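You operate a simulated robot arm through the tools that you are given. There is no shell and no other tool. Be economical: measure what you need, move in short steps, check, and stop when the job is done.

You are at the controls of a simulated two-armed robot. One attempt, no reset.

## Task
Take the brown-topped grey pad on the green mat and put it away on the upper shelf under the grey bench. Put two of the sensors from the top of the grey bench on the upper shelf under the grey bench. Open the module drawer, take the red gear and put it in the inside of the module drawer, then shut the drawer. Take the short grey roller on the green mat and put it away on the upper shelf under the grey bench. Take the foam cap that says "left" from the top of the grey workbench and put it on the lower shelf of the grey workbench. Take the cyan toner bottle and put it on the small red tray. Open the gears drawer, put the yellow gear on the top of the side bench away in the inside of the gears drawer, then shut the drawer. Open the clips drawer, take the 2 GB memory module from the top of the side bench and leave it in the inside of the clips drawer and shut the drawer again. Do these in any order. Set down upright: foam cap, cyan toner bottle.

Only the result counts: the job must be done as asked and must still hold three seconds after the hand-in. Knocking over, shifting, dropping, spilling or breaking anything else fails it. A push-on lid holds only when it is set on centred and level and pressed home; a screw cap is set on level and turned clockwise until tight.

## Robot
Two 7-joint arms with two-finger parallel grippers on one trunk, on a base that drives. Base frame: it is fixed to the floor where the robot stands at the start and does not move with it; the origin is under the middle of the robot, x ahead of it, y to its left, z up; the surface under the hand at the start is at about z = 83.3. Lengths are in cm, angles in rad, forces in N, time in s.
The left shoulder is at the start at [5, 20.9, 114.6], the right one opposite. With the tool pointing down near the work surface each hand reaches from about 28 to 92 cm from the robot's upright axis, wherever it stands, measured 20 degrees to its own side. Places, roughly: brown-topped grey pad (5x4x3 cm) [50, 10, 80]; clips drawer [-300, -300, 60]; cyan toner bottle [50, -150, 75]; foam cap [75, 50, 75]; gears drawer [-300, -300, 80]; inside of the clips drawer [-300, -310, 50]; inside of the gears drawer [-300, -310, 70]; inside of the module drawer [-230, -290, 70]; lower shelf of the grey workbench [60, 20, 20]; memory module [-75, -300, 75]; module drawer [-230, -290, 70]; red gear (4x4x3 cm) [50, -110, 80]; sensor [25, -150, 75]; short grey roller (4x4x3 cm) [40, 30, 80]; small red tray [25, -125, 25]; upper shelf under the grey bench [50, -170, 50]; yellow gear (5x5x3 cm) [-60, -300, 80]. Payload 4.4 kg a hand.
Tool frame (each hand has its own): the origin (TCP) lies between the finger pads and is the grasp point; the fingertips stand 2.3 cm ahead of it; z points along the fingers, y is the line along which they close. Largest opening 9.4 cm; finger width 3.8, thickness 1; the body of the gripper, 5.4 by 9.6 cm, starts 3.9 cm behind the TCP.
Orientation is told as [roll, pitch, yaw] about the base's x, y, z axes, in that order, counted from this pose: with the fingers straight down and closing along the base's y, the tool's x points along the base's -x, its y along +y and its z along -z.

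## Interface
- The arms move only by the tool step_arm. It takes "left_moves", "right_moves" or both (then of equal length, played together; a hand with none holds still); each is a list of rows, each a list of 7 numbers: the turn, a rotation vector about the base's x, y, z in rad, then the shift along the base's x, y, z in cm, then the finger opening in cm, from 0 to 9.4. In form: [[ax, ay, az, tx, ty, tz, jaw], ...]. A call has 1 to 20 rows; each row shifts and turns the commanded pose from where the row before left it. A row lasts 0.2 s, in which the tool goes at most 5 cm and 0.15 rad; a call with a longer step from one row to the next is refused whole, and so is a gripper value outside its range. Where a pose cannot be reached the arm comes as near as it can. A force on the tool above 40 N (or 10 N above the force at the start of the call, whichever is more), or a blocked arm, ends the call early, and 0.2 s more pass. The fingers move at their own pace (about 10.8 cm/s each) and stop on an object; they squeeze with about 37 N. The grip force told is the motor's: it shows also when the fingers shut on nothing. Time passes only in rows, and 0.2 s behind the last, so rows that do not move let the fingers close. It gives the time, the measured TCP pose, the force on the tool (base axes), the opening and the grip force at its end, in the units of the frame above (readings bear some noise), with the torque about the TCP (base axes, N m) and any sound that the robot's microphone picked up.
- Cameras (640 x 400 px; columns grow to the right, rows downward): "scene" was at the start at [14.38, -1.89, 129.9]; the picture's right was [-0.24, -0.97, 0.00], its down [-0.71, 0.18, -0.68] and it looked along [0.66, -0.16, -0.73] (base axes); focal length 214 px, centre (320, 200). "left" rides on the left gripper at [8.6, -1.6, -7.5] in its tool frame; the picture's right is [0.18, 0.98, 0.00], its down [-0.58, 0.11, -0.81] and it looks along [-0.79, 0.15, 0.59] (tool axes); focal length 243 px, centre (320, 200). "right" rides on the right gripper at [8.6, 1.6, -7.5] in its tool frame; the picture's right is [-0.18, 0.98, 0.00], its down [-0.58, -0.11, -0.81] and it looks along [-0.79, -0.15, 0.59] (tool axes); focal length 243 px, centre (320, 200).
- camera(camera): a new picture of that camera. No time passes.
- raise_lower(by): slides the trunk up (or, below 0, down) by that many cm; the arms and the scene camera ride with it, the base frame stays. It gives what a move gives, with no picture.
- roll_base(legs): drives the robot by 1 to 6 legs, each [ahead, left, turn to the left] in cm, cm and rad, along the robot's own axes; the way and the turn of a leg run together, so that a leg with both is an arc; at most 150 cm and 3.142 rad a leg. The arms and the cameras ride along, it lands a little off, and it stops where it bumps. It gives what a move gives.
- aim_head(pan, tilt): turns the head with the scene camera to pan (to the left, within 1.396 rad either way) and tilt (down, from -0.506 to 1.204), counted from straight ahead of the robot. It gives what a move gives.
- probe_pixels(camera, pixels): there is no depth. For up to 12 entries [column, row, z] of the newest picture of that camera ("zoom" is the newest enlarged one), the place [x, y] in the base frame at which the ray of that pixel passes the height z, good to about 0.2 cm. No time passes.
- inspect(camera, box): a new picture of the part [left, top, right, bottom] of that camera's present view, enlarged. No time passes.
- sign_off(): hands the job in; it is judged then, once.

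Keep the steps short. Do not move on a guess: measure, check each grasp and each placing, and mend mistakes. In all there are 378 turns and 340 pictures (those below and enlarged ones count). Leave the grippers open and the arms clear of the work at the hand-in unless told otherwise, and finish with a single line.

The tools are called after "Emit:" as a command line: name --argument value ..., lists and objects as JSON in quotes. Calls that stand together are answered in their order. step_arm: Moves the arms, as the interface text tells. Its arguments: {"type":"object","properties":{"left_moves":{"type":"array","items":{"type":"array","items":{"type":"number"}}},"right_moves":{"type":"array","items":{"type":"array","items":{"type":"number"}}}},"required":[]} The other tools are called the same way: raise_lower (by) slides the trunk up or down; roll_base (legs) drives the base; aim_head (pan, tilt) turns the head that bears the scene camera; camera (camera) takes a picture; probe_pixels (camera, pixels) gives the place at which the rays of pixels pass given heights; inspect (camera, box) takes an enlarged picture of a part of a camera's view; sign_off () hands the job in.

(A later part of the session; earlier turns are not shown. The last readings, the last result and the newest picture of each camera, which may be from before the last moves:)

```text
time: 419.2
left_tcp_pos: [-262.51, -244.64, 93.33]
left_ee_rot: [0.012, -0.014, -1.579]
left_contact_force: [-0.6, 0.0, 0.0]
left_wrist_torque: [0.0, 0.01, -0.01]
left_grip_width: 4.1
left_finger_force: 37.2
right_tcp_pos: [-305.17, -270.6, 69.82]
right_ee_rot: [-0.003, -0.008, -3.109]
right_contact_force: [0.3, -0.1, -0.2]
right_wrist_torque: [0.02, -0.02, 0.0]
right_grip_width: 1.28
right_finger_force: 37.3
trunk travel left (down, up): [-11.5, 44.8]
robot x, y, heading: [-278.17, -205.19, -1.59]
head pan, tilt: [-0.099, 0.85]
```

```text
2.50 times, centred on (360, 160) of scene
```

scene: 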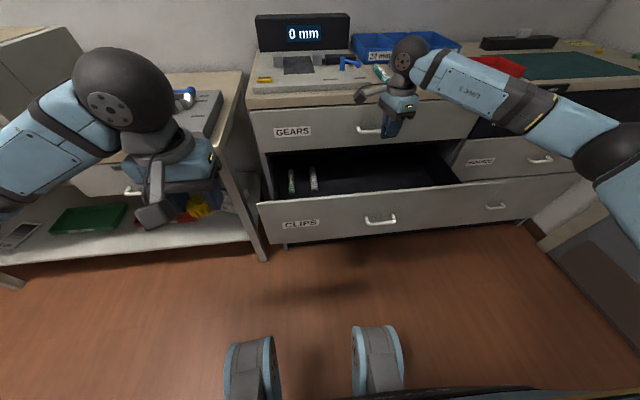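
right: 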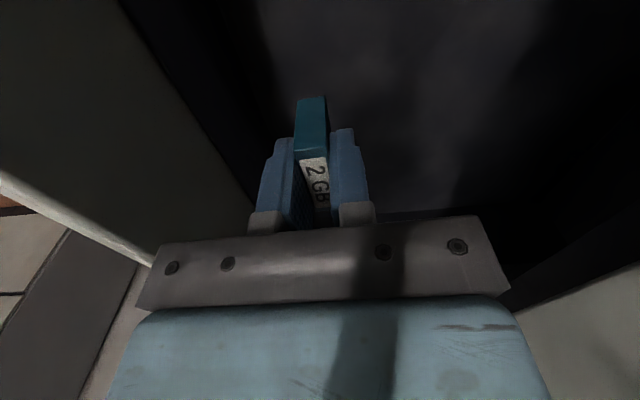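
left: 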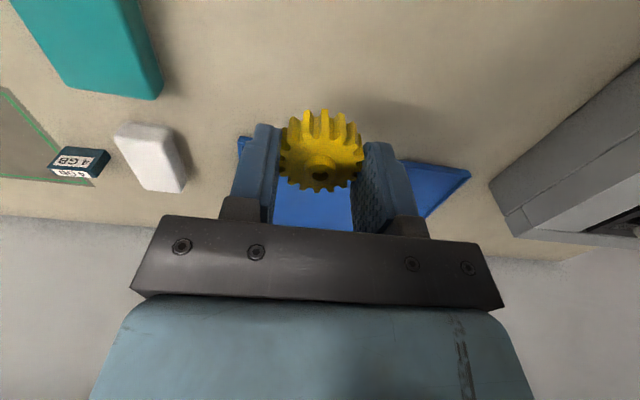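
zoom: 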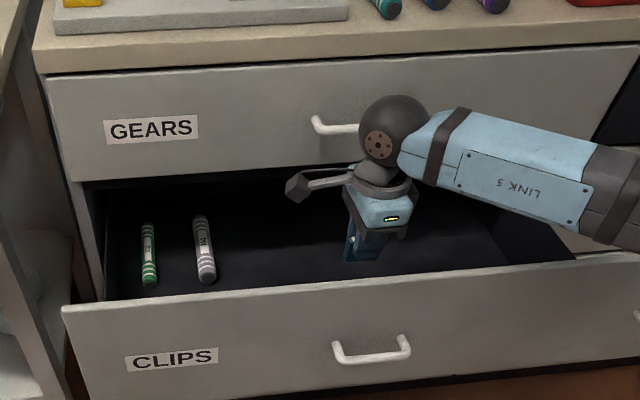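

Emit:
step_arm --right_moves '[[0, 0, 0, 0, 0, -2, 0.5], [0, 0, 0, 0, 0, -2, 0.5], [0, 0, 0, 0, 0, -1.5, 0.5], [0, 0, 0, 0, 0, -1, 0.5], [0, 0, 0, 0, 0, -1, 0.5]]'

Emit:
camera --camera "right"

```text
time: 420.4
left_tcp_pos: [-262.61, -244.62, 93.27]
left_ee_rot: [0.011, -0.013, -1.578]
left_contact_force: [-0.6, 0.2, 0.9]
left_wrist_torque: [0.03, -0.02, -0.01]
left_grip_width: 4.06
left_finger_force: 37.0
right_tcp_pos: [-305.3, -270.64, 62.48]
right_ee_rot: [-0.001, -0.008, -3.111]
right_contact_force: [-0.4, 0.2, -0.2]
right_wrist_torque: [-0.02, 0.01, -0.01]
right_grip_width: 1.27
right_finger_force: 37.2
trunk travel left (down, up): [-11.5, 44.8]
robot x, y, heading: [-278.38, -205.56, -1.596]
head pan, tilt: [-0.099, 0.85]
```

```text
104 pictures are left
```

right: 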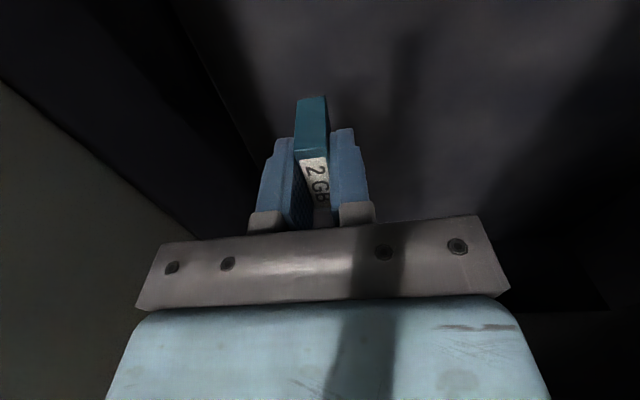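

Emit:
step_arm --right_moves '[[0, 0, 0, 0, 0, -1, 0.5], [0, 0, 0, 0, 0, -0.8, 0.5], [0, 0, 0, 0, 0, -0.8, 0.5], [0, 0, 0, 0, 0, -0.8, 0.5], [0, 0, 0, 0, 0, -0.8, 0.5]]'

```text
time: 421.6
left_tcp_pos: [-262.55, -244.72, 93.38]
left_ee_rot: [0.011, -0.012, -1.578]
left_contact_force: [0.8, -1.0, -1.1]
left_wrist_torque: [0.0, 0.0, 0.02]
left_grip_width: 4.07
left_finger_force: 37.5
right_tcp_pos: [-305.18, -270.72, 58.38]
right_ee_rot: [-0.003, -0.009, -3.11]
right_contact_force: [-0.6, 0.1, -0.1]
right_wrist_torque: [-0.02, -0.01, -0.03]
right_grip_width: 1.29
right_finger_force: 36.9
trunk travel left (down, up): [-11.5, 44.8]
robot x, y, heading: [-278.08, -204.81, -1.591]
head pan, tilt: [-0.099, 0.85]
```

Emit:
step_arm --right_moves '[[0, 0, 0, 0, 0, -0.8, 0.5], [0, 0, 0, 0, 0, -0.7, 0.5], [0, 0, 0, 0, 0, -0.7, 0.5], [0, 0, 0, 0, 0, -0.7, 0.5], [0, 0, 0, 0, 0, -0.7, 0.5], [0, 0, 0, 0, 0, -0.7, 0.5]]'

Emit:
camera --camera "right"

```text
time: 423.2
left_tcp_pos: [-262.32, -244.35, 93.32]
left_ee_rot: [0.005, -0.02, -1.578]
left_contact_force: [0.1, -0.7, -0.1]
left_wrist_torque: [-0.01, 0.03, -0.04]
left_grip_width: 4.07
left_finger_force: 37.4
right_tcp_pos: [-305.34, -272.54, 56.71]
right_ee_rot: [0.04, -0.005, -3.121]
right_contact_force: [0.0, -0.5, -0.1]
right_wrist_torque: [0.04, -0.02, 0.01]
right_grip_width: 1.3
right_finger_force: 36.9
trunk travel left (down, up): [-11.5, 44.8]
robot x, y, heading: [-278.34, -204.96, -1.592]
head pan, tilt: [-0.099, 0.85]
stopped in row 6 (right hand): the arm was blocked; the commanded pose is now the measured one
```

```text
103 pictures are left
```

right: 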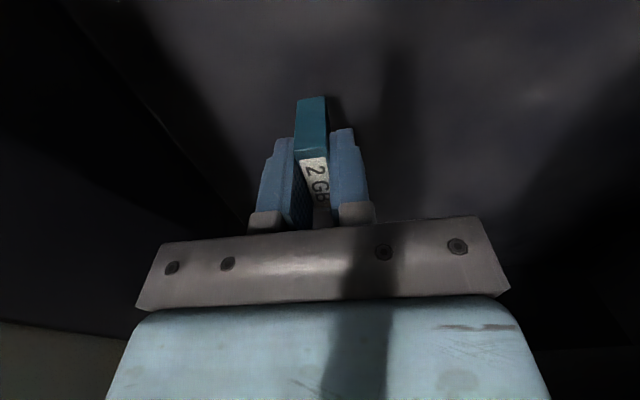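

Arm blocked just above the floor. Try lowering with the trunk by 1.5.

Emit:
raise_lower --by -1.5

Emit:
inspect --camera "right" --box '[250, 60, 400, 170]'

```text
time: 423.8
left_tcp_pos: [-262.27, -243.72, 92.42]
left_ee_rot: [0.002, -0.03, -1.58]
left_contact_force: [-0.7, 0.2, 0.0]
left_wrist_torque: [-0.01, -0.02, 0.0]
left_grip_width: 4.07
left_finger_force: 37.2
right_tcp_pos: [-305.52, -272.71, 56.95]
right_ee_rot: [0.063, -0.003, -3.126]
right_contact_force: [-0.2, 0.5, 0.3]
right_wrist_torque: [0.02, -0.02, 0.01]
right_grip_width: 1.29
right_finger_force: 36.9
trunk travel left (down, up): [-10.0, 46.3]
robot x, y, heading: [-277.95, -205.22, -1.597]
head pan, tilt: [-0.099, 0.85]
```

```text
3.64 times, centred on (325, 115) of right
```

zoom: 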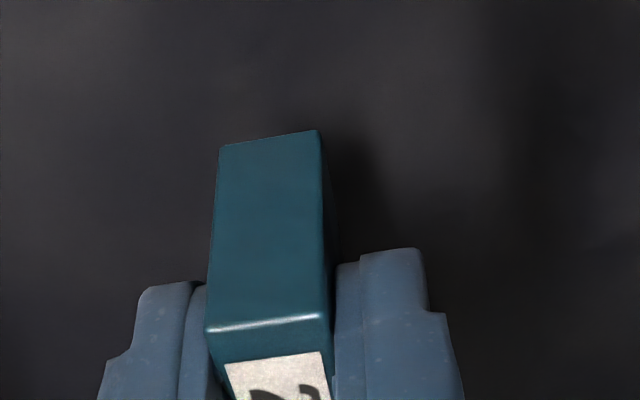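

The forearm is probably resting on the drawer front. Raise, lift the trunk by 12.5 so the elbow comes higher, and lower the arm again.

Emit:
step_arm --right_moves '[[-0.03, 0, 0, 0, 0.8, 2, 0.5], [-0.03, 0, 0, 0, 0.7, 3, 0.5], [0, 0, 0, 0, 0, 3, 0.5]]'

Emit:
raise_lower --by 18

Emit:
step_arm --right_moves '[[0, 0, 0, 0, 0, -4, 0.5], [0, 0, 0, 0, 0, -4, 0.5], [0, 0, 0, 0, 0, -4, 0.5], [0, 0, 0, 0, 0, -4, 0.5], [0, 0, 0, 0, 0, -4, 0.5]]'

Emit:
camera --camera "scene"

```text
time: 424.6
left_tcp_pos: [-262.68, -244.83, 91.73]
left_ee_rot: [0.009, -0.015, -1.579]
left_contact_force: [0.1, -0.8, 0.1]
left_wrist_torque: [0.01, -0.01, 0.01]
left_grip_width: 4.08
left_finger_force: 36.6
right_tcp_pos: [-305.54, -270.51, 61.68]
right_ee_rot: [0.076, -0.006, -3.121]
right_contact_force: [0.0, -1.0, -0.6]
right_wrist_torque: [0.01, 0.0, 0.0]
right_grip_width: 1.3
right_finger_force: 36.7
trunk travel left (down, up): [-10.0, 46.3]
robot x, y, heading: [-278.55, -204.99, -1.593]
head pan, tilt: [-0.099, 0.85]
```

```text
time: 426.6
left_tcp_pos: [-262.69, -244.56, 109.82]
left_ee_rot: [0.011, -0.014, -1.581]
left_contact_force: [0.4, 0.3, -0.2]
left_wrist_torque: [0.0, 0.02, -0.03]
left_grip_width: 4.05
left_finger_force: 36.7
right_tcp_pos: [-305.59, -270.6, 79.9]
right_ee_rot: [0.08, -0.006, -3.12]
right_contact_force: [-0.2, -0.5, 0.0]
right_wrist_torque: [0.01, -0.03, -0.02]
right_grip_width: 1.28
right_finger_force: 37.2
trunk travel left (down, up): [-28.0, 28.3]
robot x, y, heading: [-278.35, -205.26, -1.597]
head pan, tilt: [-0.099, 0.85]
```

```text
time: 427.8
left_tcp_pos: [-262.7, -244.66, 109.86]
left_ee_rot: [0.01, -0.015, -1.58]
left_contact_force: [0.1, -0.5, -0.6]
left_wrist_torque: [0.02, 0.0, 0.0]
left_grip_width: 4.08
left_finger_force: 36.9
right_tcp_pos: [-305.63, -270.62, 59.94]
right_ee_rot: [0.081, -0.005, -3.12]
right_contact_force: [-0.2, 0.3, 0.2]
right_wrist_torque: [0.0, -0.01, -0.02]
right_grip_width: 1.25
right_finger_force: 37.2
trunk travel left (down, up): [-28.0, 28.3]
robot x, y, heading: [-278.12, -205.08, -1.592]
head pan, tilt: [-0.099, 0.85]
```

```text
101 pictures are left
```

scene: 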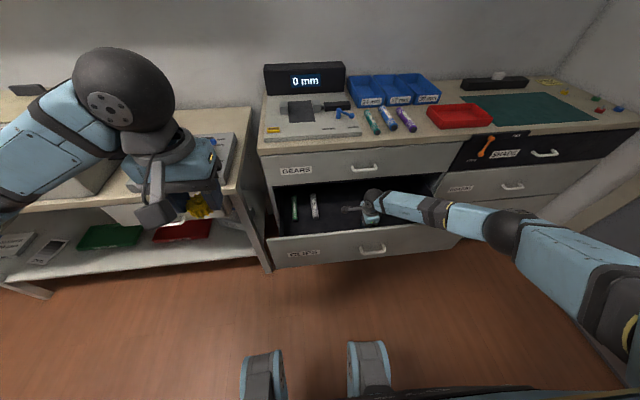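

Emit:
step_arm --right_moves '[[-0.04, 0, 0, 0, 0, -1.5, 0.5], [0, 0, 0, 0, 0, -1, 0.5], [0, 0, 0, 0, 0, -1, 0.5], [0, 0, 0, 0, 0, -0.8, 0.5], [0, 0, 0, 0, 0, -0.8, 0.5]]'

Emit:
camera --camera "right"

Emit:
inspect --camera "scene" --box '[250, 130, 490, 280]'

```text
time: 429.0
left_tcp_pos: [-262.54, -244.68, 109.76]
left_ee_rot: [0.01, -0.013, -1.58]
left_contact_force: [0.4, 0.1, 0.5]
left_wrist_torque: [0.01, -0.01, 0.03]
left_grip_width: 4.06
left_finger_force: 37.1
right_tcp_pos: [-305.43, -270.7, 54.91]
right_ee_rot: [0.122, -0.006, -3.118]
right_contact_force: [0.1, -0.6, 0.6]
right_wrist_torque: [0.02, -0.03, -0.01]
right_grip_width: 1.28
right_finger_force: 37.2
trunk travel left (down, up): [-28.0, 28.3]
robot x, y, heading: [-278.32, -205.35, -1.595]
head pan, tilt: [-0.099, 0.85]
```

```text
100 pictures are left
```

right: 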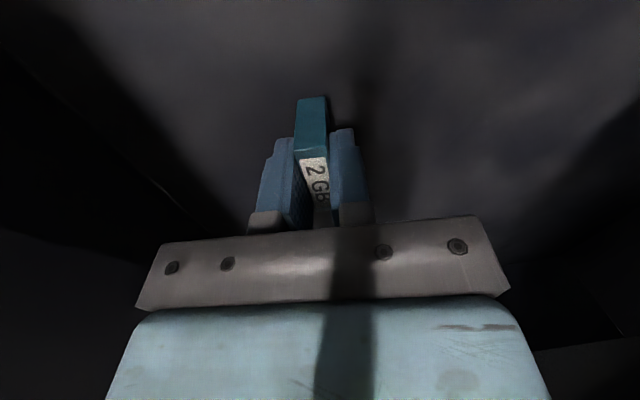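

```text
2.67 times, centred on (370, 205) of scene
```

zoom: 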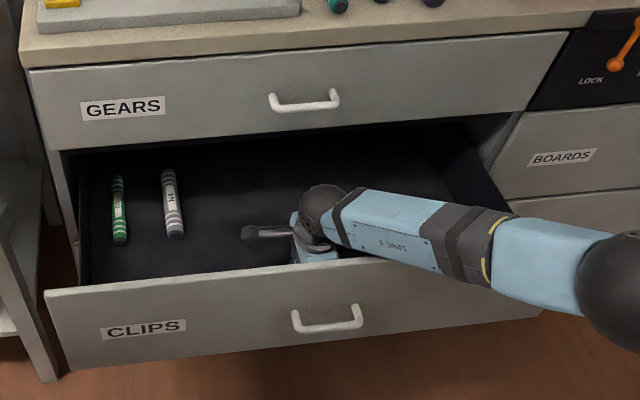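

Emit:
step_arm --right_moves '[[0.06, 0, 0, 0, 0, -0.5, 0.5], [0.06, 0, 0, 0, 0, -0.5, 0.5], [0, 0, 0, 0, 0, -0.5, 0.5], [0, 0, 0, 0, 0, -0.5, 0.5], [0, 0, 0, 0, 0, -0.5, 0.5]]'

```text
time: 430.1
left_tcp_pos: [-262.56, -244.63, 109.85]
left_ee_rot: [0.008, -0.017, -1.58]
left_contact_force: [0.4, -1.0, -0.2]
left_wrist_torque: [-0.02, -0.02, -0.01]
left_grip_width: 4.08
left_finger_force: 37.3
right_tcp_pos: [-305.46, -270.97, 53.27]
right_ee_rot: [0.011, -0.001, -3.119]
right_contact_force: [0.0, -1.7, 23.2]
right_wrist_torque: [0.0, 0.1, 0.02]
right_grip_width: 1.31
right_finger_force: 37.1
trunk travel left (down, up): [-28.0, 28.3]
robot x, y, heading: [-278.06, -205.26, -1.596]
head pan, tilt: [-0.099, 0.85]
stopped in row 5 (right hand): the force on the tool passed its limit at 52 N (the readings are from after the stop); the commanded pose is now the measured one
```

Floor contact. Release and rise.

Emit:
step_arm --right_moves '[[0, 0, 0, 0, 0, 0.4, 0.5], [0, 0, 0, 0, 0, 0, 3], [0, 0, 0, 0, 0, 0, 3.6], [0, 0, 0, 0, 0, 2, 3.6], [0, 0, 0, 0, 0, 3, 3.6], [0, 0, 0, 0, 0, 4, 3.6], [0, 0, 0, 0, 0, 4, 3.6], [0, 0, 0, 0, 0, 4, 3.6], [0, 0, 0, 0, 0, 4, 3.6], [0, 0, 0, 0, 0, 4, 3.6]]'

Emit:
camera --camera "right"

Emit:
inspect --camera "scene" --box '[250, 130, 490, 280]'

```text
time: 432.4
left_tcp_pos: [-262.61, -244.59, 109.82]
left_ee_rot: [0.01, -0.015, -1.58]
left_contact_force: [0.3, -0.5, -1.2]
left_wrist_torque: [0.01, 0.0, -0.01]
left_grip_width: 4.09
left_finger_force: 37.0
right_tcp_pos: [-305.61, -270.66, 78.42]
right_ee_rot: [0.005, -0.002, -3.12]
right_contact_force: [-0.2, 0.1, -0.4]
right_wrist_torque: [0.03, -0.02, 0.01]
right_grip_width: 3.56
right_finger_force: 0.1
trunk travel left (down, up): [-28.0, 28.3]
robot x, y, heading: [-278.45, -205.03, -1.595]
head pan, tilt: [-0.099, 0.85]
```

```text
98 pictures are left
```

right: 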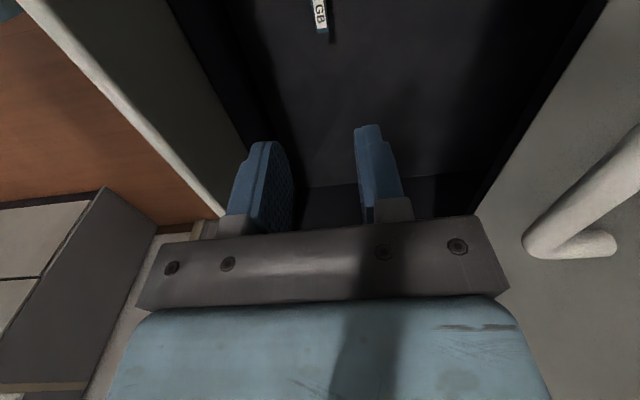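

```text
2.67 times, centred on (370, 205) of scene
```

zoom: 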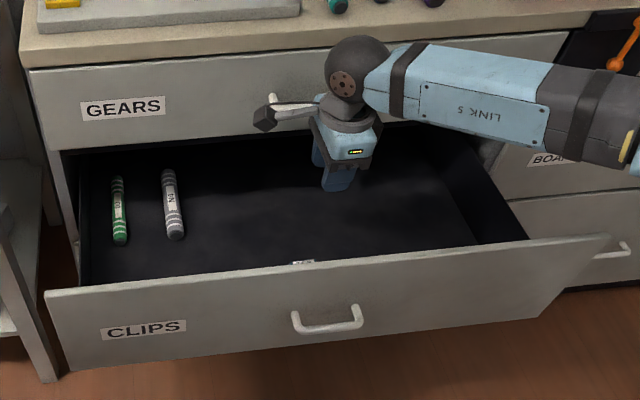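

2 GB module is in the drawer. Now move the right hand out and in front of the clips handle to push it shut.

Emit:
step_arm --right_moves '[[0, 0, 0, 0, 0, 4, 2], [0, 0, 0, 0, 0, 4, 0.5], [0, 0, 0, 0, 1, 4, 0.5], [0, 0, 0, 0, 3, 3, 0.5], [-0.125, 0, 0, 0, 4, 0, 0.5], [-0.125, 0, 0, 0, 4, 0, 0.5], [-0.125, 0, 0, 0, 4, 0, 0.5], [-0.125, 0, 0.02, 0.5, 4, 0, 0.5]]'

Emit:
raise_lower --by -16.5

Emit:
camera --camera "scene"

```text
time: 434.1
left_tcp_pos: [-262.66, -244.66, 109.87]
left_ee_rot: [0.009, -0.015, -1.58]
left_contact_force: [0.3, -0.2, 0.3]
left_wrist_torque: [0.0, 0.0, -0.01]
left_grip_width: 4.05
left_finger_force: 36.8
right_tcp_pos: [-305.14, -250.57, 93.4]
right_ee_rot: [0.507, -0.012, -3.102]
right_contact_force: [-1.1, 0.7, 0.2]
right_wrist_torque: [-0.01, -0.02, -0.02]
right_grip_width: 0.5
right_finger_force: 0.1
trunk travel left (down, up): [-28.0, 28.3]
robot x, y, heading: [-278.06, -205.0, -1.592]
head pan, tilt: [-0.099, 0.85]
```

```text
time: 436.0
left_tcp_pos: [-262.64, -244.72, 93.33]
left_ee_rot: [0.011, -0.015, -1.578]
left_contact_force: [0.4, 0.5, -0.4]
left_wrist_torque: [0.01, -0.02, -0.02]
left_grip_width: 4.08
left_finger_force: 36.6
right_tcp_pos: [-305.09, -250.76, 76.81]
right_ee_rot: [0.506, -0.012, -3.103]
right_contact_force: [-0.8, -0.9, 0.2]
right_wrist_torque: [0.01, 0.02, -0.01]
right_grip_width: 0.48
right_finger_force: 0.1
trunk travel left (down, up): [-11.5, 44.8]
robot x, y, heading: [-278.23, -205.59, -1.594]
head pan, tilt: [-0.099, 0.85]
```

```text
96 pictures are left
```

scene: 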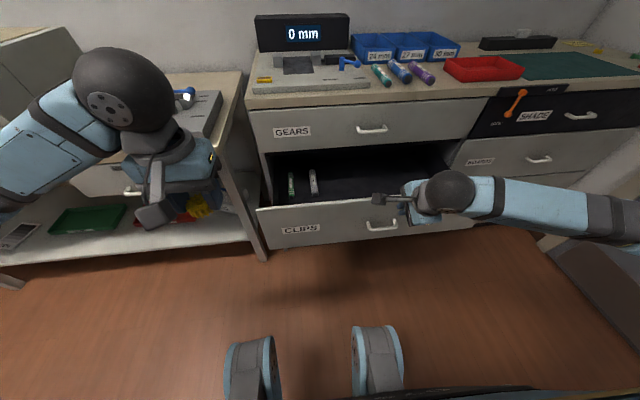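

Emit:
step_arm --right_moves '[[0, 0, 0, 0.5, 0, -3, 0.5], [0, 0, 0, 0.5, 0, -3, 0.5], [0, 0, 0, 0, 0, -3, 0.5]]'

Emit:
camera --camera "right"

```text
time: 436.8
left_tcp_pos: [-262.7, -244.63, 93.32]
left_ee_rot: [0.011, -0.014, -1.58]
left_contact_force: [0.5, 0.6, -0.7]
left_wrist_torque: [0.01, 0.03, -0.02]
left_grip_width: 4.06
left_finger_force: 36.9
right_tcp_pos: [-304.03, -250.72, 67.96]
right_ee_rot: [0.505, -0.013, -3.101]
right_contact_force: [-0.3, 0.4, 0.4]
right_wrist_torque: [0.0, -0.01, 0.02]
right_grip_width: 0.5
right_finger_force: 0.0
trunk travel left (down, up): [-11.5, 44.8]
robot x, y, heading: [-278.24, -205.04, -1.595]
head pan, tilt: [-0.099, 0.85]
```

```text
95 pictures are left
```

right: 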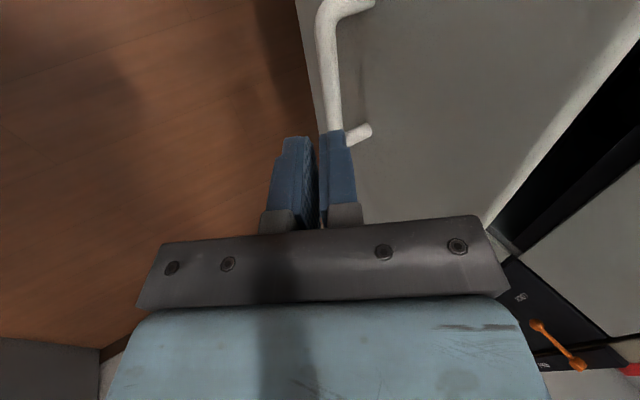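

Emit:
step_arm --right_moves '[[0, 0, 0, 0, 0.5, -2.5, 0.5], [0, 0, 0, 0, 0, -2, 0.5], [0, 0, 0, 0, 0, -0.5, 0.5]]'

Emit:
camera --camera "right"

```text
time: 437.6
left_tcp_pos: [-262.69, -244.75, 93.2]
left_ee_rot: [0.011, -0.014, -1.578]
left_contact_force: [0.3, -0.4, -0.4]
left_wrist_torque: [0.0, -0.01, 0.03]
left_grip_width: 4.07
left_finger_force: 37.5
right_tcp_pos: [-304.03, -250.18, 62.82]
right_ee_rot: [0.505, -0.012, -3.104]
right_contact_force: [0.7, 0.9, 0.3]
right_wrist_torque: [0.01, -0.02, 0.01]
right_grip_width: 0.49
right_finger_force: 0.1
trunk travel left (down, up): [-11.5, 44.8]
robot x, y, heading: [-278.06, -205.17, -1.594]
head pan, tilt: [-0.099, 0.85]
```

```text
94 pictures are left
```

right: 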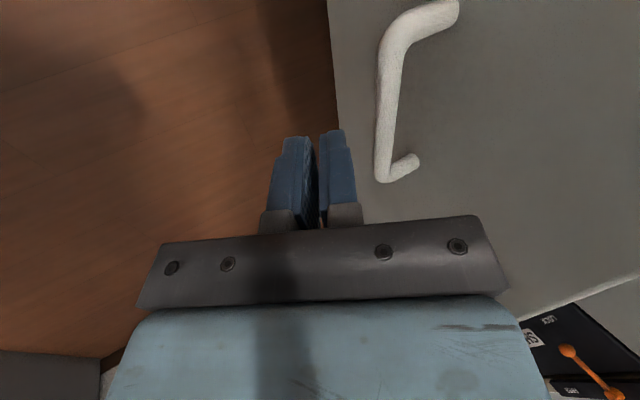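

Good: fingers are in front of the bar. Push inward.

Emit:
step_arm --right_moves '[[0, 0, 0, 0, -2, 0, 0.5], [0, 0, 0, 0, -2, 0, 0.5], [0, 0, 0, 0, -2, 0, 0.5], [0, 0, 0, 0, -2, 0, 0.5], [0, 0, 0, 0, -2, 0, 0.5], [0, 0, 0, 0, -2, 0, 0.5], [0, 0, 0, 0, -2, 0, 0.5], [0, 0, 0, 0, -2, 0, 0.5], [0, 0, 0, 0, -2, 0, 0.5], [0, 0, 0, 0, -2, 0, 0.5], [0, 0, 0, 0, -2, 0, 0.5], [0, 0, 0, 0, -2, 0, 0.5]]'

Emit:
inspect --camera "scene" --box '[230, 100, 490, 270]'

```text
time: 440.2
left_tcp_pos: [-262.59, -244.67, 93.28]
left_ee_rot: [0.008, -0.013, -1.578]
left_contact_force: [1.0, -0.6, -0.7]
left_wrist_torque: [0.01, 0.04, -0.02]
left_grip_width: 4.06
left_finger_force: 37.4
right_tcp_pos: [-304.16, -274.14, 62.82]
right_ee_rot: [0.503, -0.013, -3.102]
right_contact_force: [-0.1, 0.4, -0.1]
right_wrist_torque: [0.03, -0.01, -0.01]
right_grip_width: 0.53
right_finger_force: 0.2
trunk travel left (down, up): [-11.5, 44.8]
robot x, y, heading: [-277.77, -205.0, -1.598]
head pan, tilt: [-0.099, 0.85]
```

```text
2.35 times, centred on (360, 185) of scene
```

zoom: 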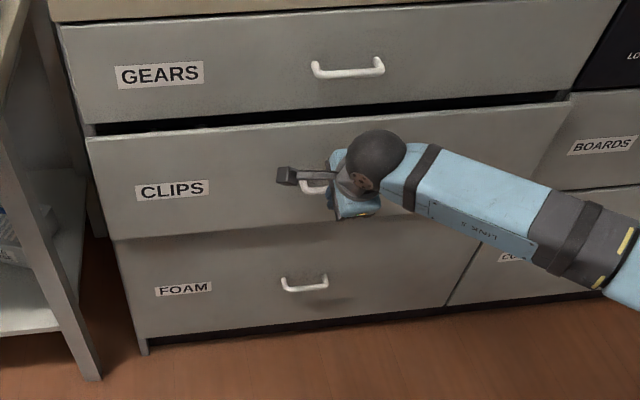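

Emit:
step_arm --right_moves '[[0, 0, 0, 0, -1.5, 0, 0.5], [0, 0, 0, 0, -1, 0, 0.5], [0, 0, 0, 0, -1, 0, 0.5], [0, 0, 0, 0, -0.8, 0, 0.5], [0, 0, 0, 0, -0.8, 0, 0.5], [0, 0, 0, 0, -0.8, 0, 0.5]]'

Emit:
inspect --camera "scene" --box '[230, 100, 490, 270]'

```text
time: 441.1
left_tcp_pos: [-262.6, -244.42, 93.35]
left_ee_rot: [0.007, -0.017, -1.582]
left_contact_force: [-0.1, 0.4, 0.1]
left_wrist_torque: [0.02, 0.02, -0.02]
left_grip_width: 4.06
left_finger_force: 37.0
right_tcp_pos: [-304.02, -277.48, 63.04]
right_ee_rot: [0.5, -0.012, -3.105]
right_contact_force: [0.3, 24.2, 15.0]
right_wrist_torque: [0.06, 0.27, -0.48]
right_grip_width: 0.0
right_finger_force: 0.0
trunk travel left (down, up): [-11.5, 44.8]
robot x, y, heading: [-278.39, -204.99, -1.601]
head pan, tilt: [-0.099, 0.85]
stopped in row 4 (right hand): the force on the tool passed its limit at 50 N (the readings are from after the stop); the commanded pose is now the measured one
```

```text
2.35 times, centred on (360, 185) of scene
```

zoom: 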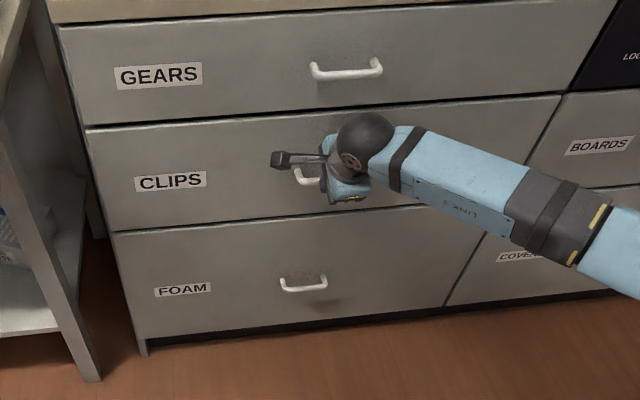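

Clips drawer shut. Retract and set up the same approach 19.4 cm higher for the gears handle.

Emit:
step_arm --right_moves '[[0, 0, 0, 0, 1.5, 0.5, 1], [0, 0, 0, 0, 1.5, 2, 3.2], [0, 0, 0, 0, 1.5, 3, 3.2], [0, 0, 0.03, 0, 0, 1.5, 3.2]]'

Emit:
raise_lower --by 19.4

Emit:
camera --camera "right"

```text
time: 442.1
left_tcp_pos: [-262.82, -244.6, 93.37]
left_ee_rot: [0.012, -0.014, -1.582]
left_contact_force: [0.1, 0.0, -0.8]
left_wrist_torque: [-0.03, -0.03, -0.02]
left_grip_width: 4.07
left_finger_force: 37.3
right_tcp_pos: [-304.17, -273.14, 69.49]
right_ee_rot: [0.496, -0.013, -3.072]
right_contact_force: [-0.1, 0.4, 0.2]
right_wrist_torque: [-0.01, 0.01, 0.0]
right_grip_width: 3.18
right_finger_force: 0.2
trunk travel left (down, up): [-11.5, 44.8]
robot x, y, heading: [-278.25, -204.97, -1.597]
head pan, tilt: [-0.099, 0.85]
```

```text
time: 444.3
left_tcp_pos: [-262.62, -244.73, 112.62]
left_ee_rot: [0.01, -0.013, -1.581]
left_contact_force: [0.5, 0.1, 0.1]
left_wrist_torque: [-0.01, -0.03, 0.0]
left_grip_width: 4.08
left_finger_force: 36.9
right_tcp_pos: [-304.15, -273.25, 88.84]
right_ee_rot: [0.495, -0.013, -3.072]
right_contact_force: [0.2, -1.1, 0.0]
right_wrist_torque: [-0.03, -0.01, -0.01]
right_grip_width: 3.22
right_finger_force: 0.0
trunk travel left (down, up): [-30.9, 25.4]
robot x, y, heading: [-278.5, -204.97, -1.597]
head pan, tilt: [-0.099, 0.85]
```

```text
91 pictures are left
```

right: 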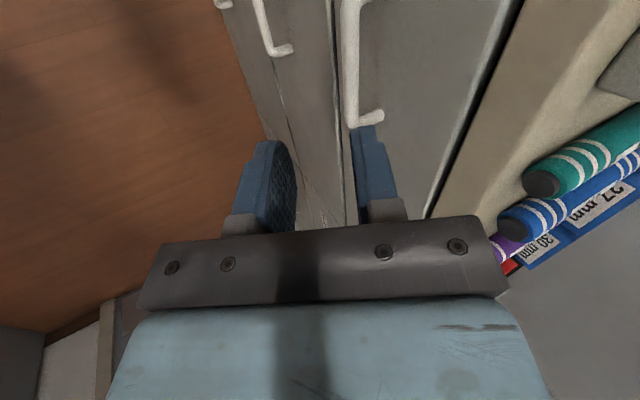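

Emit:
step_arm --right_moves '[[0, 0, -0.07, 0, -1.95, 1.05, 3.2], [0, 0, 0, 0, -1.2, -2.2, 3.2], [0, 0, 0, 0, -1.2, -2.2, 3.2], [0, 0, 0, 0, -1, -1.9, 3.2], [0, 0, 0, 0, 0, 0, 3.2]]'

Emit:
camera --camera "right"

```text
time: 445.5
left_tcp_pos: [-262.73, -244.64, 112.71]
left_ee_rot: [0.01, -0.015, -1.58]
left_contact_force: [0.9, 0.9, -1.1]
left_wrist_torque: [-0.01, 0.0, -0.04]
left_grip_width: 4.08
left_finger_force: 36.9
right_tcp_pos: [-304.33, -278.47, 83.57]
right_ee_rot: [0.495, -0.013, 3.14]
right_contact_force: [-0.6, -0.3, -0.3]
right_wrist_torque: [0.03, -0.03, 0.02]
right_grip_width: 3.2
right_finger_force: 0.0
trunk travel left (down, up): [-30.9, 25.4]
robot x, y, heading: [-278.16, -204.93, -1.596]
head pan, tilt: [-0.099, 0.85]
```

```text
90 pictures are left
```

right: 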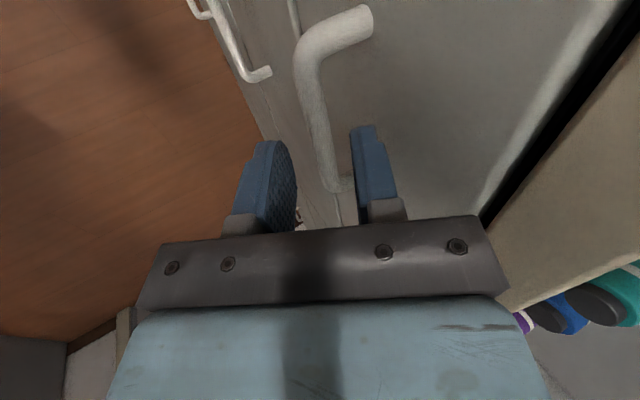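

The bar is between the fingers. Insert and grip.

Emit:
step_arm --right_moves '[[0, 0, 0, 0, -0.6, -1.1, 3.2], [0, 0, 0, 0, -0.5, -0.9, 3.2], [0, 0, 0, 0, 0, 0, 1.5], [0, 0, 0, 0, 0, 0, 0.5], [0, 0, 0, 0, 0, 0, 0.5]]'

Emit:
roll_base --legs '[[-11, 0, 0]]'

Emit:
camera --camera "scene"

```text
time: 446.7
left_tcp_pos: [-262.69, -244.62, 112.77]
left_ee_rot: [0.009, -0.014, -1.58]
left_contact_force: [0.0, -0.1, -0.1]
left_wrist_torque: [0.0, 0.01, 0.0]
left_grip_width: 4.08
left_finger_force: 36.6
right_tcp_pos: [-304.26, -279.51, 81.62]
right_ee_rot: [0.497, -0.014, 3.141]
right_contact_force: [-1.5, -1.4, 1.6]
right_wrist_torque: [-0.05, 0.65, 1.72]
right_grip_width: 1.19
right_finger_force: 44.9
trunk travel left (down, up): [-30.9, 25.4]
robot x, y, heading: [-277.99, -205.19, -1.594]
head pan, tilt: [-0.099, 0.85]
```

```text
time: 447.9
left_tcp_pos: [-262.54, -233.69, 112.83]
left_ee_rot: [0.012, -0.016, -1.583]
left_contact_force: [-0.9, -0.1, 0.3]
left_wrist_torque: [-0.04, 0.0, 0.01]
left_grip_width: 4.06
left_finger_force: 36.7
right_tcp_pos: [-304.19, -268.7, 81.75]
right_ee_rot: [0.497, -0.016, 3.138]
right_contact_force: [-16.6, -0.1, 1.3]
right_wrist_torque: [-0.13, 1.37, 1.17]
right_grip_width: 1.19
right_finger_force: 45.0
trunk travel left (down, up): [-30.9, 25.4]
robot x, y, heading: [-278.26, -194.3, -1.595]
head pan, tilt: [-0.099, 0.85]
```

```text
89 pictures are left
```

scene: 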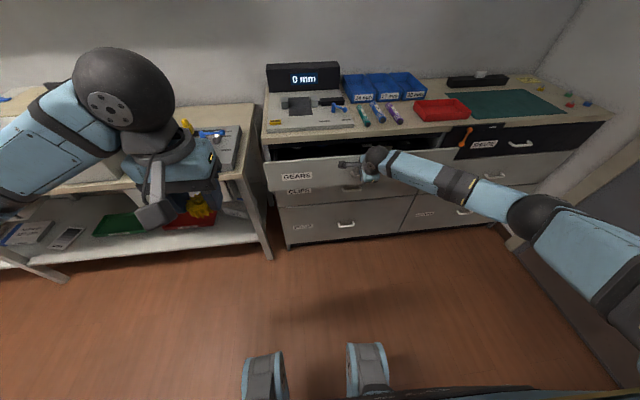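

Emit:
roll_base --legs '[[-11, 0, 0]]'

Emit:
inspect --camera "scene" --box '[230, 80, 470, 240]'

```text
time: 449.0
left_tcp_pos: [-262.37, -222.83, 112.83]
left_ee_rot: [0.011, -0.015, -1.581]
left_contact_force: [0.5, 0.8, 0.1]
left_wrist_torque: [-0.02, 0.0, 0.0]
left_grip_width: 4.06
left_finger_force: 37.1
right_tcp_pos: [-304.27, -257.92, 81.6]
right_ee_rot: [0.497, -0.017, 3.136]
right_contact_force: [-19.4, -0.2, 3.8]
right_wrist_torque: [-0.15, 1.62, 1.05]
right_grip_width: 1.17
right_finger_force: 45.0
trunk travel left (down, up): [-30.9, 25.4]
robot x, y, heading: [-277.67, -183.22, -1.598]
head pan, tilt: [-0.099, 0.85]
```

```text
2.50 times, centred on (350, 160) of scene
```

zoom: 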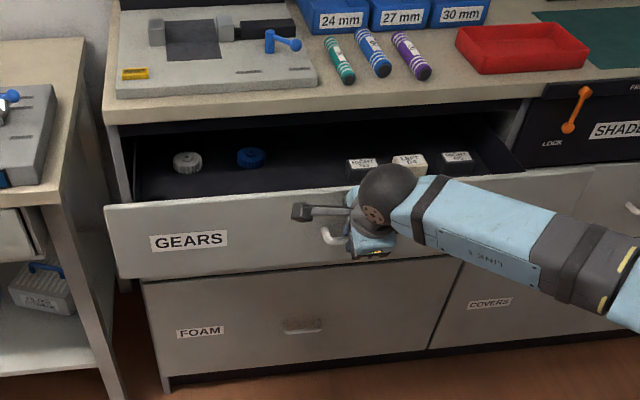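

Open ~21 cm. Release and retract the right hand up and to the right.

Emit:
step_arm --right_moves '[[0, 0, 0, 0, 0, 0, 3.4], [0, 0, 0, 0, 0, 0, 3.4], [0, 0, 0, 0, 1, 1.8, 3.4], [0, 0, 0, 0, 2, 3.6, 3.4], [0, 0, 0, 0, 2, 3.6, 3.4], [0, 0, 0, -2, 1, 4, 3.4], [0, 0, 0, -4, 1, 2, 3.4], [0, 0, 0, -4, 1, 2, 3.4], [0, 0, 0, -4, 1, 2, 3.4]]'

Emit:
roll_base --legs '[[9, 0, 0.02]]'

Emit:
camera --camera "scene"

Emit:
inspect --camera "scene" --box '[240, 100, 480, 240]'

```text
time: 451.0
left_tcp_pos: [-262.33, -222.94, 112.69]
left_ee_rot: [0.011, -0.016, -1.581]
left_contact_force: [0.9, 0.1, 0.4]
left_wrist_torque: [0.02, -0.03, 0.01]
left_grip_width: 4.07
left_finger_force: 37.4
right_tcp_pos: [-318.1, -248.65, 100.97]
right_ee_rot: [0.496, -0.018, 3.137]
right_contact_force: [0.1, -0.1, -0.2]
right_wrist_torque: [-0.04, 0.01, 0.01]
right_grip_width: 3.38
right_finger_force: 0.0
trunk travel left (down, up): [-30.9, 25.4]
robot x, y, heading: [-277.48, -183.48, -1.598]
head pan, tilt: [-0.099, 0.85]
```

```text
time: 452.1
left_tcp_pos: [-261.67, -231.65, 112.57]
left_ee_rot: [0.009, -0.014, -1.561]
left_contact_force: [0.5, -0.9, -0.4]
left_wrist_torque: [0.01, 0.0, 0.0]
left_grip_width: 4.07
left_finger_force: 36.5
right_tcp_pos: [-316.89, -258.48, 100.99]
right_ee_rot: [0.497, -0.019, -3.129]
right_contact_force: [0.2, 0.0, 0.2]
right_wrist_torque: [0.01, 0.0, 0.0]
right_grip_width: 3.41
right_finger_force: 0.1
trunk travel left (down, up): [-30.9, 25.4]
robot x, y, heading: [-277.86, -192.09, -1.575]
head pan, tilt: [-0.099, 0.85]
```

```text
87 pictures are left
```

scene: 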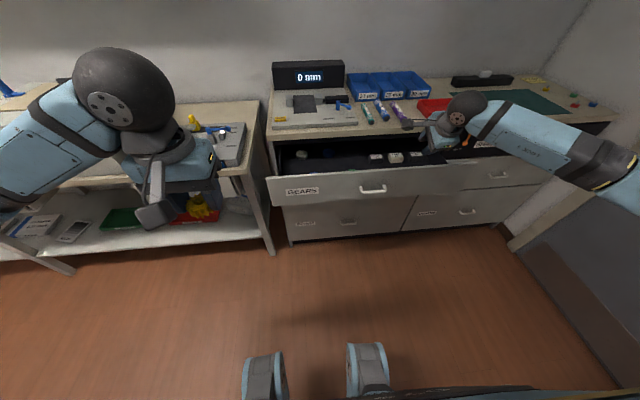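

```text
2.67 times, centred on (360, 170) of scene
```

zoom: 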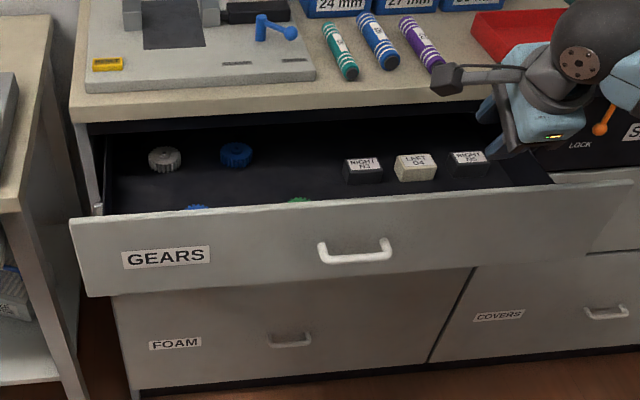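

There are more gears near the front panel. Raise the trunk to look into the drawer.

Emit:
raise_lower --by 24

Emit:
aim_head --pan -0.1 --tilt 0.95

Emit:
camera --camera "scene"

Emit:
inspect --camera "scene" --box '[250, 110, 480, 230]'

```text
time: 454.6
left_tcp_pos: [-261.63, -231.59, 136.72]
left_ee_rot: [0.011, -0.015, -1.563]
left_contact_force: [-0.4, 0.3, -0.7]
left_wrist_torque: [0.03, -0.02, -0.01]
left_grip_width: 4.08
left_finger_force: 37.4
right_tcp_pos: [-316.88, -258.42, 124.95]
right_ee_rot: [0.495, -0.019, -3.129]
right_contact_force: [0.5, -0.4, -0.2]
right_wrist_torque: [-0.01, 0.0, 0.02]
right_grip_width: 3.42
right_finger_force: 0.1
trunk travel left (down, up): [-54.9, 1.4]
robot x, y, heading: [-277.69, -192.66, -1.576]
head pan, tilt: [-0.099, 0.85]
```

```text
time: 455.3
left_tcp_pos: [-261.68, -231.56, 136.65]
left_ee_rot: [0.011, -0.014, -1.561]
left_contact_force: [-0.2, 0.1, -0.3]
left_wrist_torque: [0.03, -0.01, 0.02]
left_grip_width: 4.07
left_finger_force: 37.4
right_tcp_pos: [-316.84, -258.56, 124.94]
right_ee_rot: [0.496, -0.018, -3.13]
right_contact_force: [-0.1, 0.2, 0.9]
right_wrist_torque: [0.02, 0.03, -0.01]
right_grip_width: 3.42
right_finger_force: 0.2
trunk travel left (down, up): [-54.9, 1.4]
robot x, y, heading: [-277.9, -192.42, -1.58]
head pan, tilt: [-0.099, 0.949]
```

```text
85 pictures are left
```

scene: 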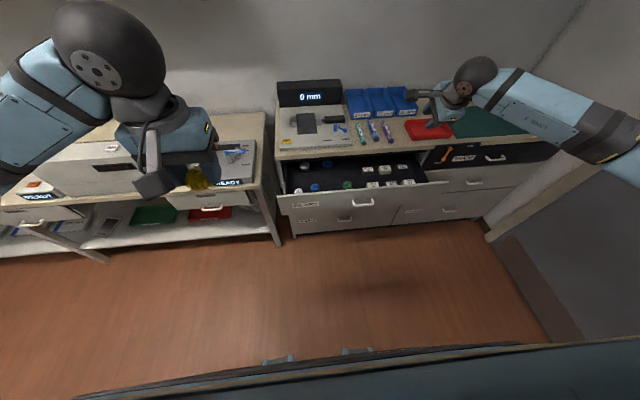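

```text
2.78 times, centred on (365, 170) of scene
```

zoom: 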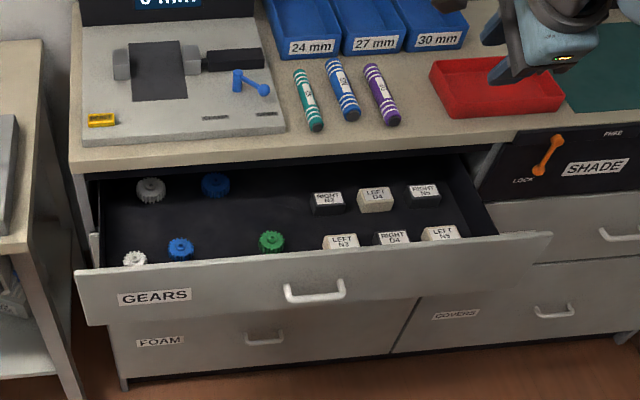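

Emit:
probe_pixels --camera "zoom" --pixels '[[215, 185, 75.5], [271, 240, 75.5], [180, 248, 75.5], [151, 190, 75.5], [328, 203, 76], [313, 215, 74], [285, 165, 74], [250, 215, 74], [100, 300, 88], [540, 235, 88], [90, 170, 88]]'

```text
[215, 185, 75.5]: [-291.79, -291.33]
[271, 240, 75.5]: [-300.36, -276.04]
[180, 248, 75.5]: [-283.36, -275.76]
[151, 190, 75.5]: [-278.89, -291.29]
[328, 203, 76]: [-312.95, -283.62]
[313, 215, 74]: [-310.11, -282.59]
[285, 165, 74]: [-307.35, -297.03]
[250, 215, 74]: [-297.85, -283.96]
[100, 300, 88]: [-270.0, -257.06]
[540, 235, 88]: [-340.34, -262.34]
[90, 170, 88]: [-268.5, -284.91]
```

Free gap between the green and blue front gears: target (−292, −277). Drive closer and bring the left hand there.

Emit:
roll_base --legs '[[14, 0, 0]]'

Emit:
raise_lower --by -24

Emit:
step_arm --left_moves '[[0, 0, 0, -3, -3.5, 0, 2.5], [0, 0, 0, -3, -3.5, 0, 2.5], [0, 0, 0, -3, -3.5, 0, 2.5], [0, 0, 0, -3, -3.5, 0, 2.5], [0, 0, 0, -3, -3.5, 0, 2.5], [0, 0, 0, -3, -3.5, -1, 2.5], [0, 0, 0, -3, -3.5, -2, 2.5], [0, 0, 0, -3, -3.2, -2, 2.5], [0, 0, 0, -3, -3, -2, 2.5], [0, 0, 0, -3, 0, -2, 2.5]]'

Emit:
camera --camera "left"

Emit:
camera --camera "scene"

```text
time: 456.6
left_tcp_pos: [-261.84, -245.12, 136.79]
left_ee_rot: [0.01, -0.014, -1.563]
left_contact_force: [0.7, -0.5, 0.2]
left_wrist_torque: [-0.01, 0.01, -0.03]
left_grip_width: 4.06
left_finger_force: 36.9
right_tcp_pos: [-317.12, -272.09, 125.08]
right_ee_rot: [0.497, -0.02, -3.131]
right_contact_force: [-0.1, 1.1, -0.3]
right_wrist_torque: [0.0, 0.01, -0.03]
right_grip_width: 3.41
right_finger_force: 0.0
trunk travel left (down, up): [-54.9, 1.4]
robot x, y, heading: [-278.25, -206.27, -1.577]
head pan, tilt: [-0.099, 0.949]
```

```text
time: 459.1
left_tcp_pos: [-261.84, -245.42, 112.8]
left_ee_rot: [0.011, -0.014, -1.564]
left_contact_force: [0.2, 0.1, -0.2]
left_wrist_torque: [0.0, 0.03, 0.01]
left_grip_width: 4.05
left_finger_force: 37.1
right_tcp_pos: [-317.09, -272.22, 100.93]
right_ee_rot: [0.496, -0.02, -3.131]
right_contact_force: [0.2, -0.2, -0.6]
right_wrist_torque: [0.01, 0.02, -0.03]
right_grip_width: 3.4
right_finger_force: 0.1
trunk travel left (down, up): [-30.9, 25.4]
robot x, y, heading: [-278.24, -205.98, -1.581]
head pan, tilt: [-0.099, 0.949]
```

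```text
refused: row 7 steps farther than a row can; nothing moved
```

```text
83 pictures are left
```

left: 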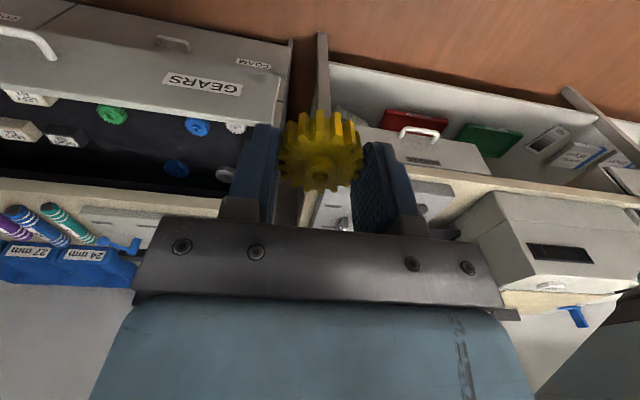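

```text
82 pictures are left
```

scene: 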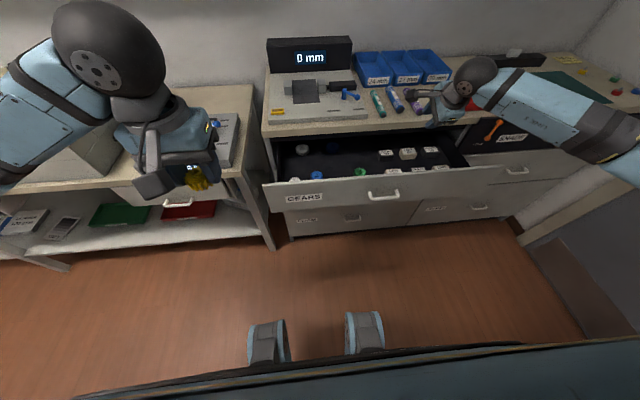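

Emit:
probe_pixels --camera "left" --pixels '[[111, 115, 75.5], [196, 127, 75.5], [176, 168, 75.5], [225, 175, 75.5], [111, 115, 77], [196, 127, 77]]'

Emit:
step_arm --left_moves '[[0, 0, 0, -3, -3.2, 0, 2.5], [0, 0, 0, -3, -3.2, 0, 2.5], [0, 0, 0, -3, -3.2, 0, 2.5], [0, 0, 0, -3, -3.2, 0, 2.5], [0, 0, 0, -3, -3.2, -1, 2.5], [0, 0, 0, -3, -3.2, -2, 2.5], [0, 0, 0, -3, -3.2, -2, 2.5], [0, 0, 0, -3, -3.2, -2, 2.5], [0, 0, 0, -3, -3, -2, 2.5], [0, 0, 0, -3, -3, -2, 2.5]]'

Emit:
camera --camera "left"

Emit:
camera --camera "scene"

```text
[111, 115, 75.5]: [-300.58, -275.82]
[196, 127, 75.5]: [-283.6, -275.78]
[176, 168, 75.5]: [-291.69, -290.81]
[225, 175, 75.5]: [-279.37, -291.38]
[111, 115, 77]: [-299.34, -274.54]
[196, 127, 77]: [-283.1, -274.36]
```

```text
time: 461.3
left_tcp_pos: [-292.12, -276.93, 101.81]
left_ee_rot: [0.012, -0.013, -1.566]
left_contact_force: [0.5, 0.1, -0.3]
left_wrist_torque: [-0.01, -0.01, 0.0]
left_grip_width: 4.08
left_finger_force: 36.7
right_tcp_pos: [-317.17, -272.23, 100.93]
right_ee_rot: [0.497, -0.018, -3.13]
right_contact_force: [-0.4, -0.2, -0.7]
right_wrist_torque: [0.0, -0.02, 0.02]
right_grip_width: 3.4
right_finger_force: 0.0
trunk travel left (down, up): [-30.9, 25.4]
robot x, y, heading: [-278.15, -206.15, -1.581]
head pan, tilt: [-0.099, 0.949]
```

```text
81 pictures are left
```

left: 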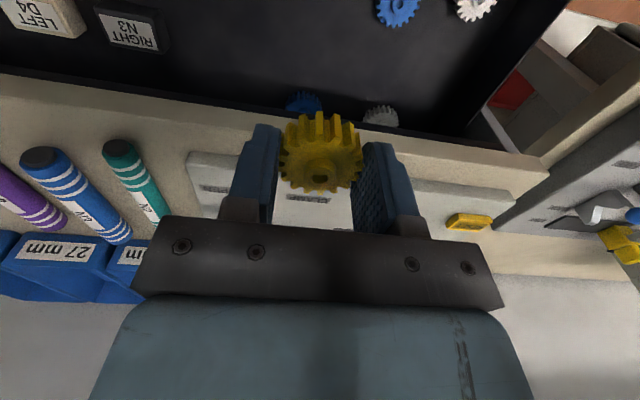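

```text
80 pictures are left
```

scene: 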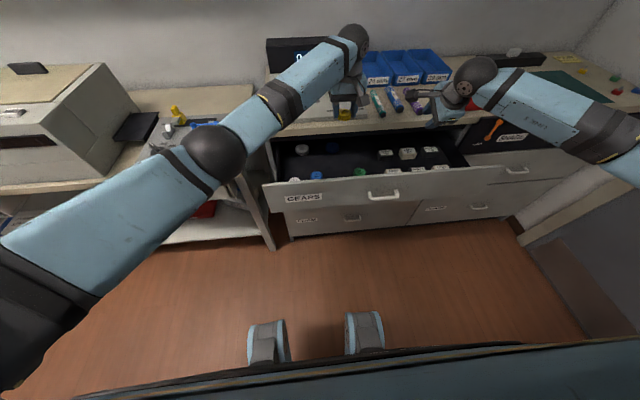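

Above the free gap. Lower.

Emit:
step_arm --left_moves '[[0, 0, 0, 0, 0.2, -4, 2.5], [0, 0, 0, 0, 0.2, -4, 2.5], [0, 0, 0, 0, 0.1, -4, 2.5], [0, 0, 0, 0, 0, -4, 2.5], [0, 0, 0, 0, 0, -4, 2.5]]'

Emit:
camera --camera "left"

```text
time: 462.5
left_tcp_pos: [-291.86, -276.8, 81.53]
left_ee_rot: [0.009, -0.017, -1.563]
left_contact_force: [0.3, -0.5, -1.0]
left_wrist_torque: [-0.03, 0.02, -0.01]
left_grip_width: 4.06
left_finger_force: 36.8
right_tcp_pos: [-317.06, -272.36, 101.04]
right_ee_rot: [0.496, -0.02, -3.13]
right_contact_force: [0.3, 0.7, -1.0]
right_wrist_torque: [-0.01, -0.01, 0.02]
right_grip_width: 3.41
right_finger_force: 0.1
trunk travel left (down, up): [-30.9, 25.4]
robot x, y, heading: [-277.72, -206.23, -1.575]
head pan, tilt: [-0.099, 0.949]
```

```text
79 pictures are left
```

left: 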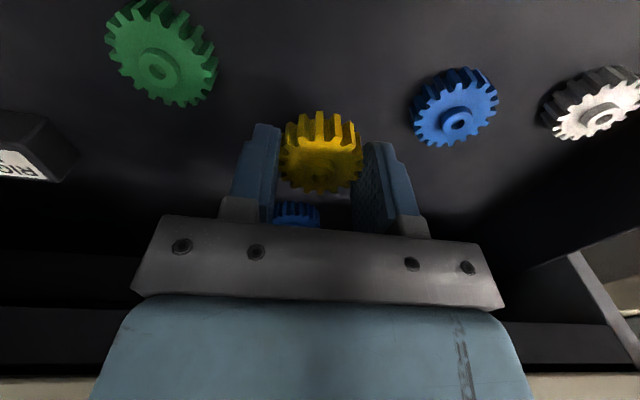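

Emit:
step_arm --left_moves '[[0, 0, 0, 0, 0, -1.5, 2.5], [0, 0, 0, 0, 0, -1, 2.5], [0, 0, 0, 0, 0, -0.8, 2.5], [0, 0, 0, 0, 0, -0.6, 2.5], [0, 0, 0, 0, 0, -0.6, 2.5]]'

Emit:
camera --camera "left"

```text
time: 463.7
left_tcp_pos: [-291.08, -275.48, 77.62]
left_ee_rot: [0.009, -0.015, -1.565]
left_contact_force: [-1.2, -0.2, 0.1]
left_wrist_torque: [0.0, -0.01, 0.01]
left_grip_width: 4.08
left_finger_force: 36.6
left hand out of reach, approached as far as the arm can: row 1, 3, 5
right_tcp_pos: [-317.1, -272.31, 101.02]
right_ee_rot: [0.496, -0.018, -3.132]
right_contact_force: [0.5, 0.6, 0.5]
right_wrist_torque: [0.01, -0.01, 0.02]
right_grip_width: 3.4
right_finger_force: 0.1
trunk travel left (down, up): [-30.9, 25.4]
robot x, y, heading: [-278.27, -206.16, -1.578]
head pan, tilt: [-0.099, 0.949]
```

```text
78 pictures are left
```

left: 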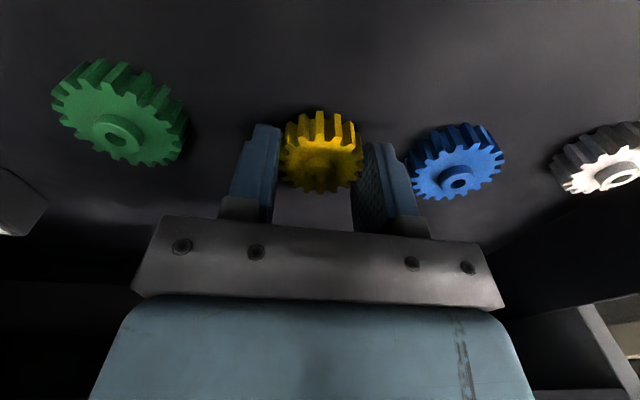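

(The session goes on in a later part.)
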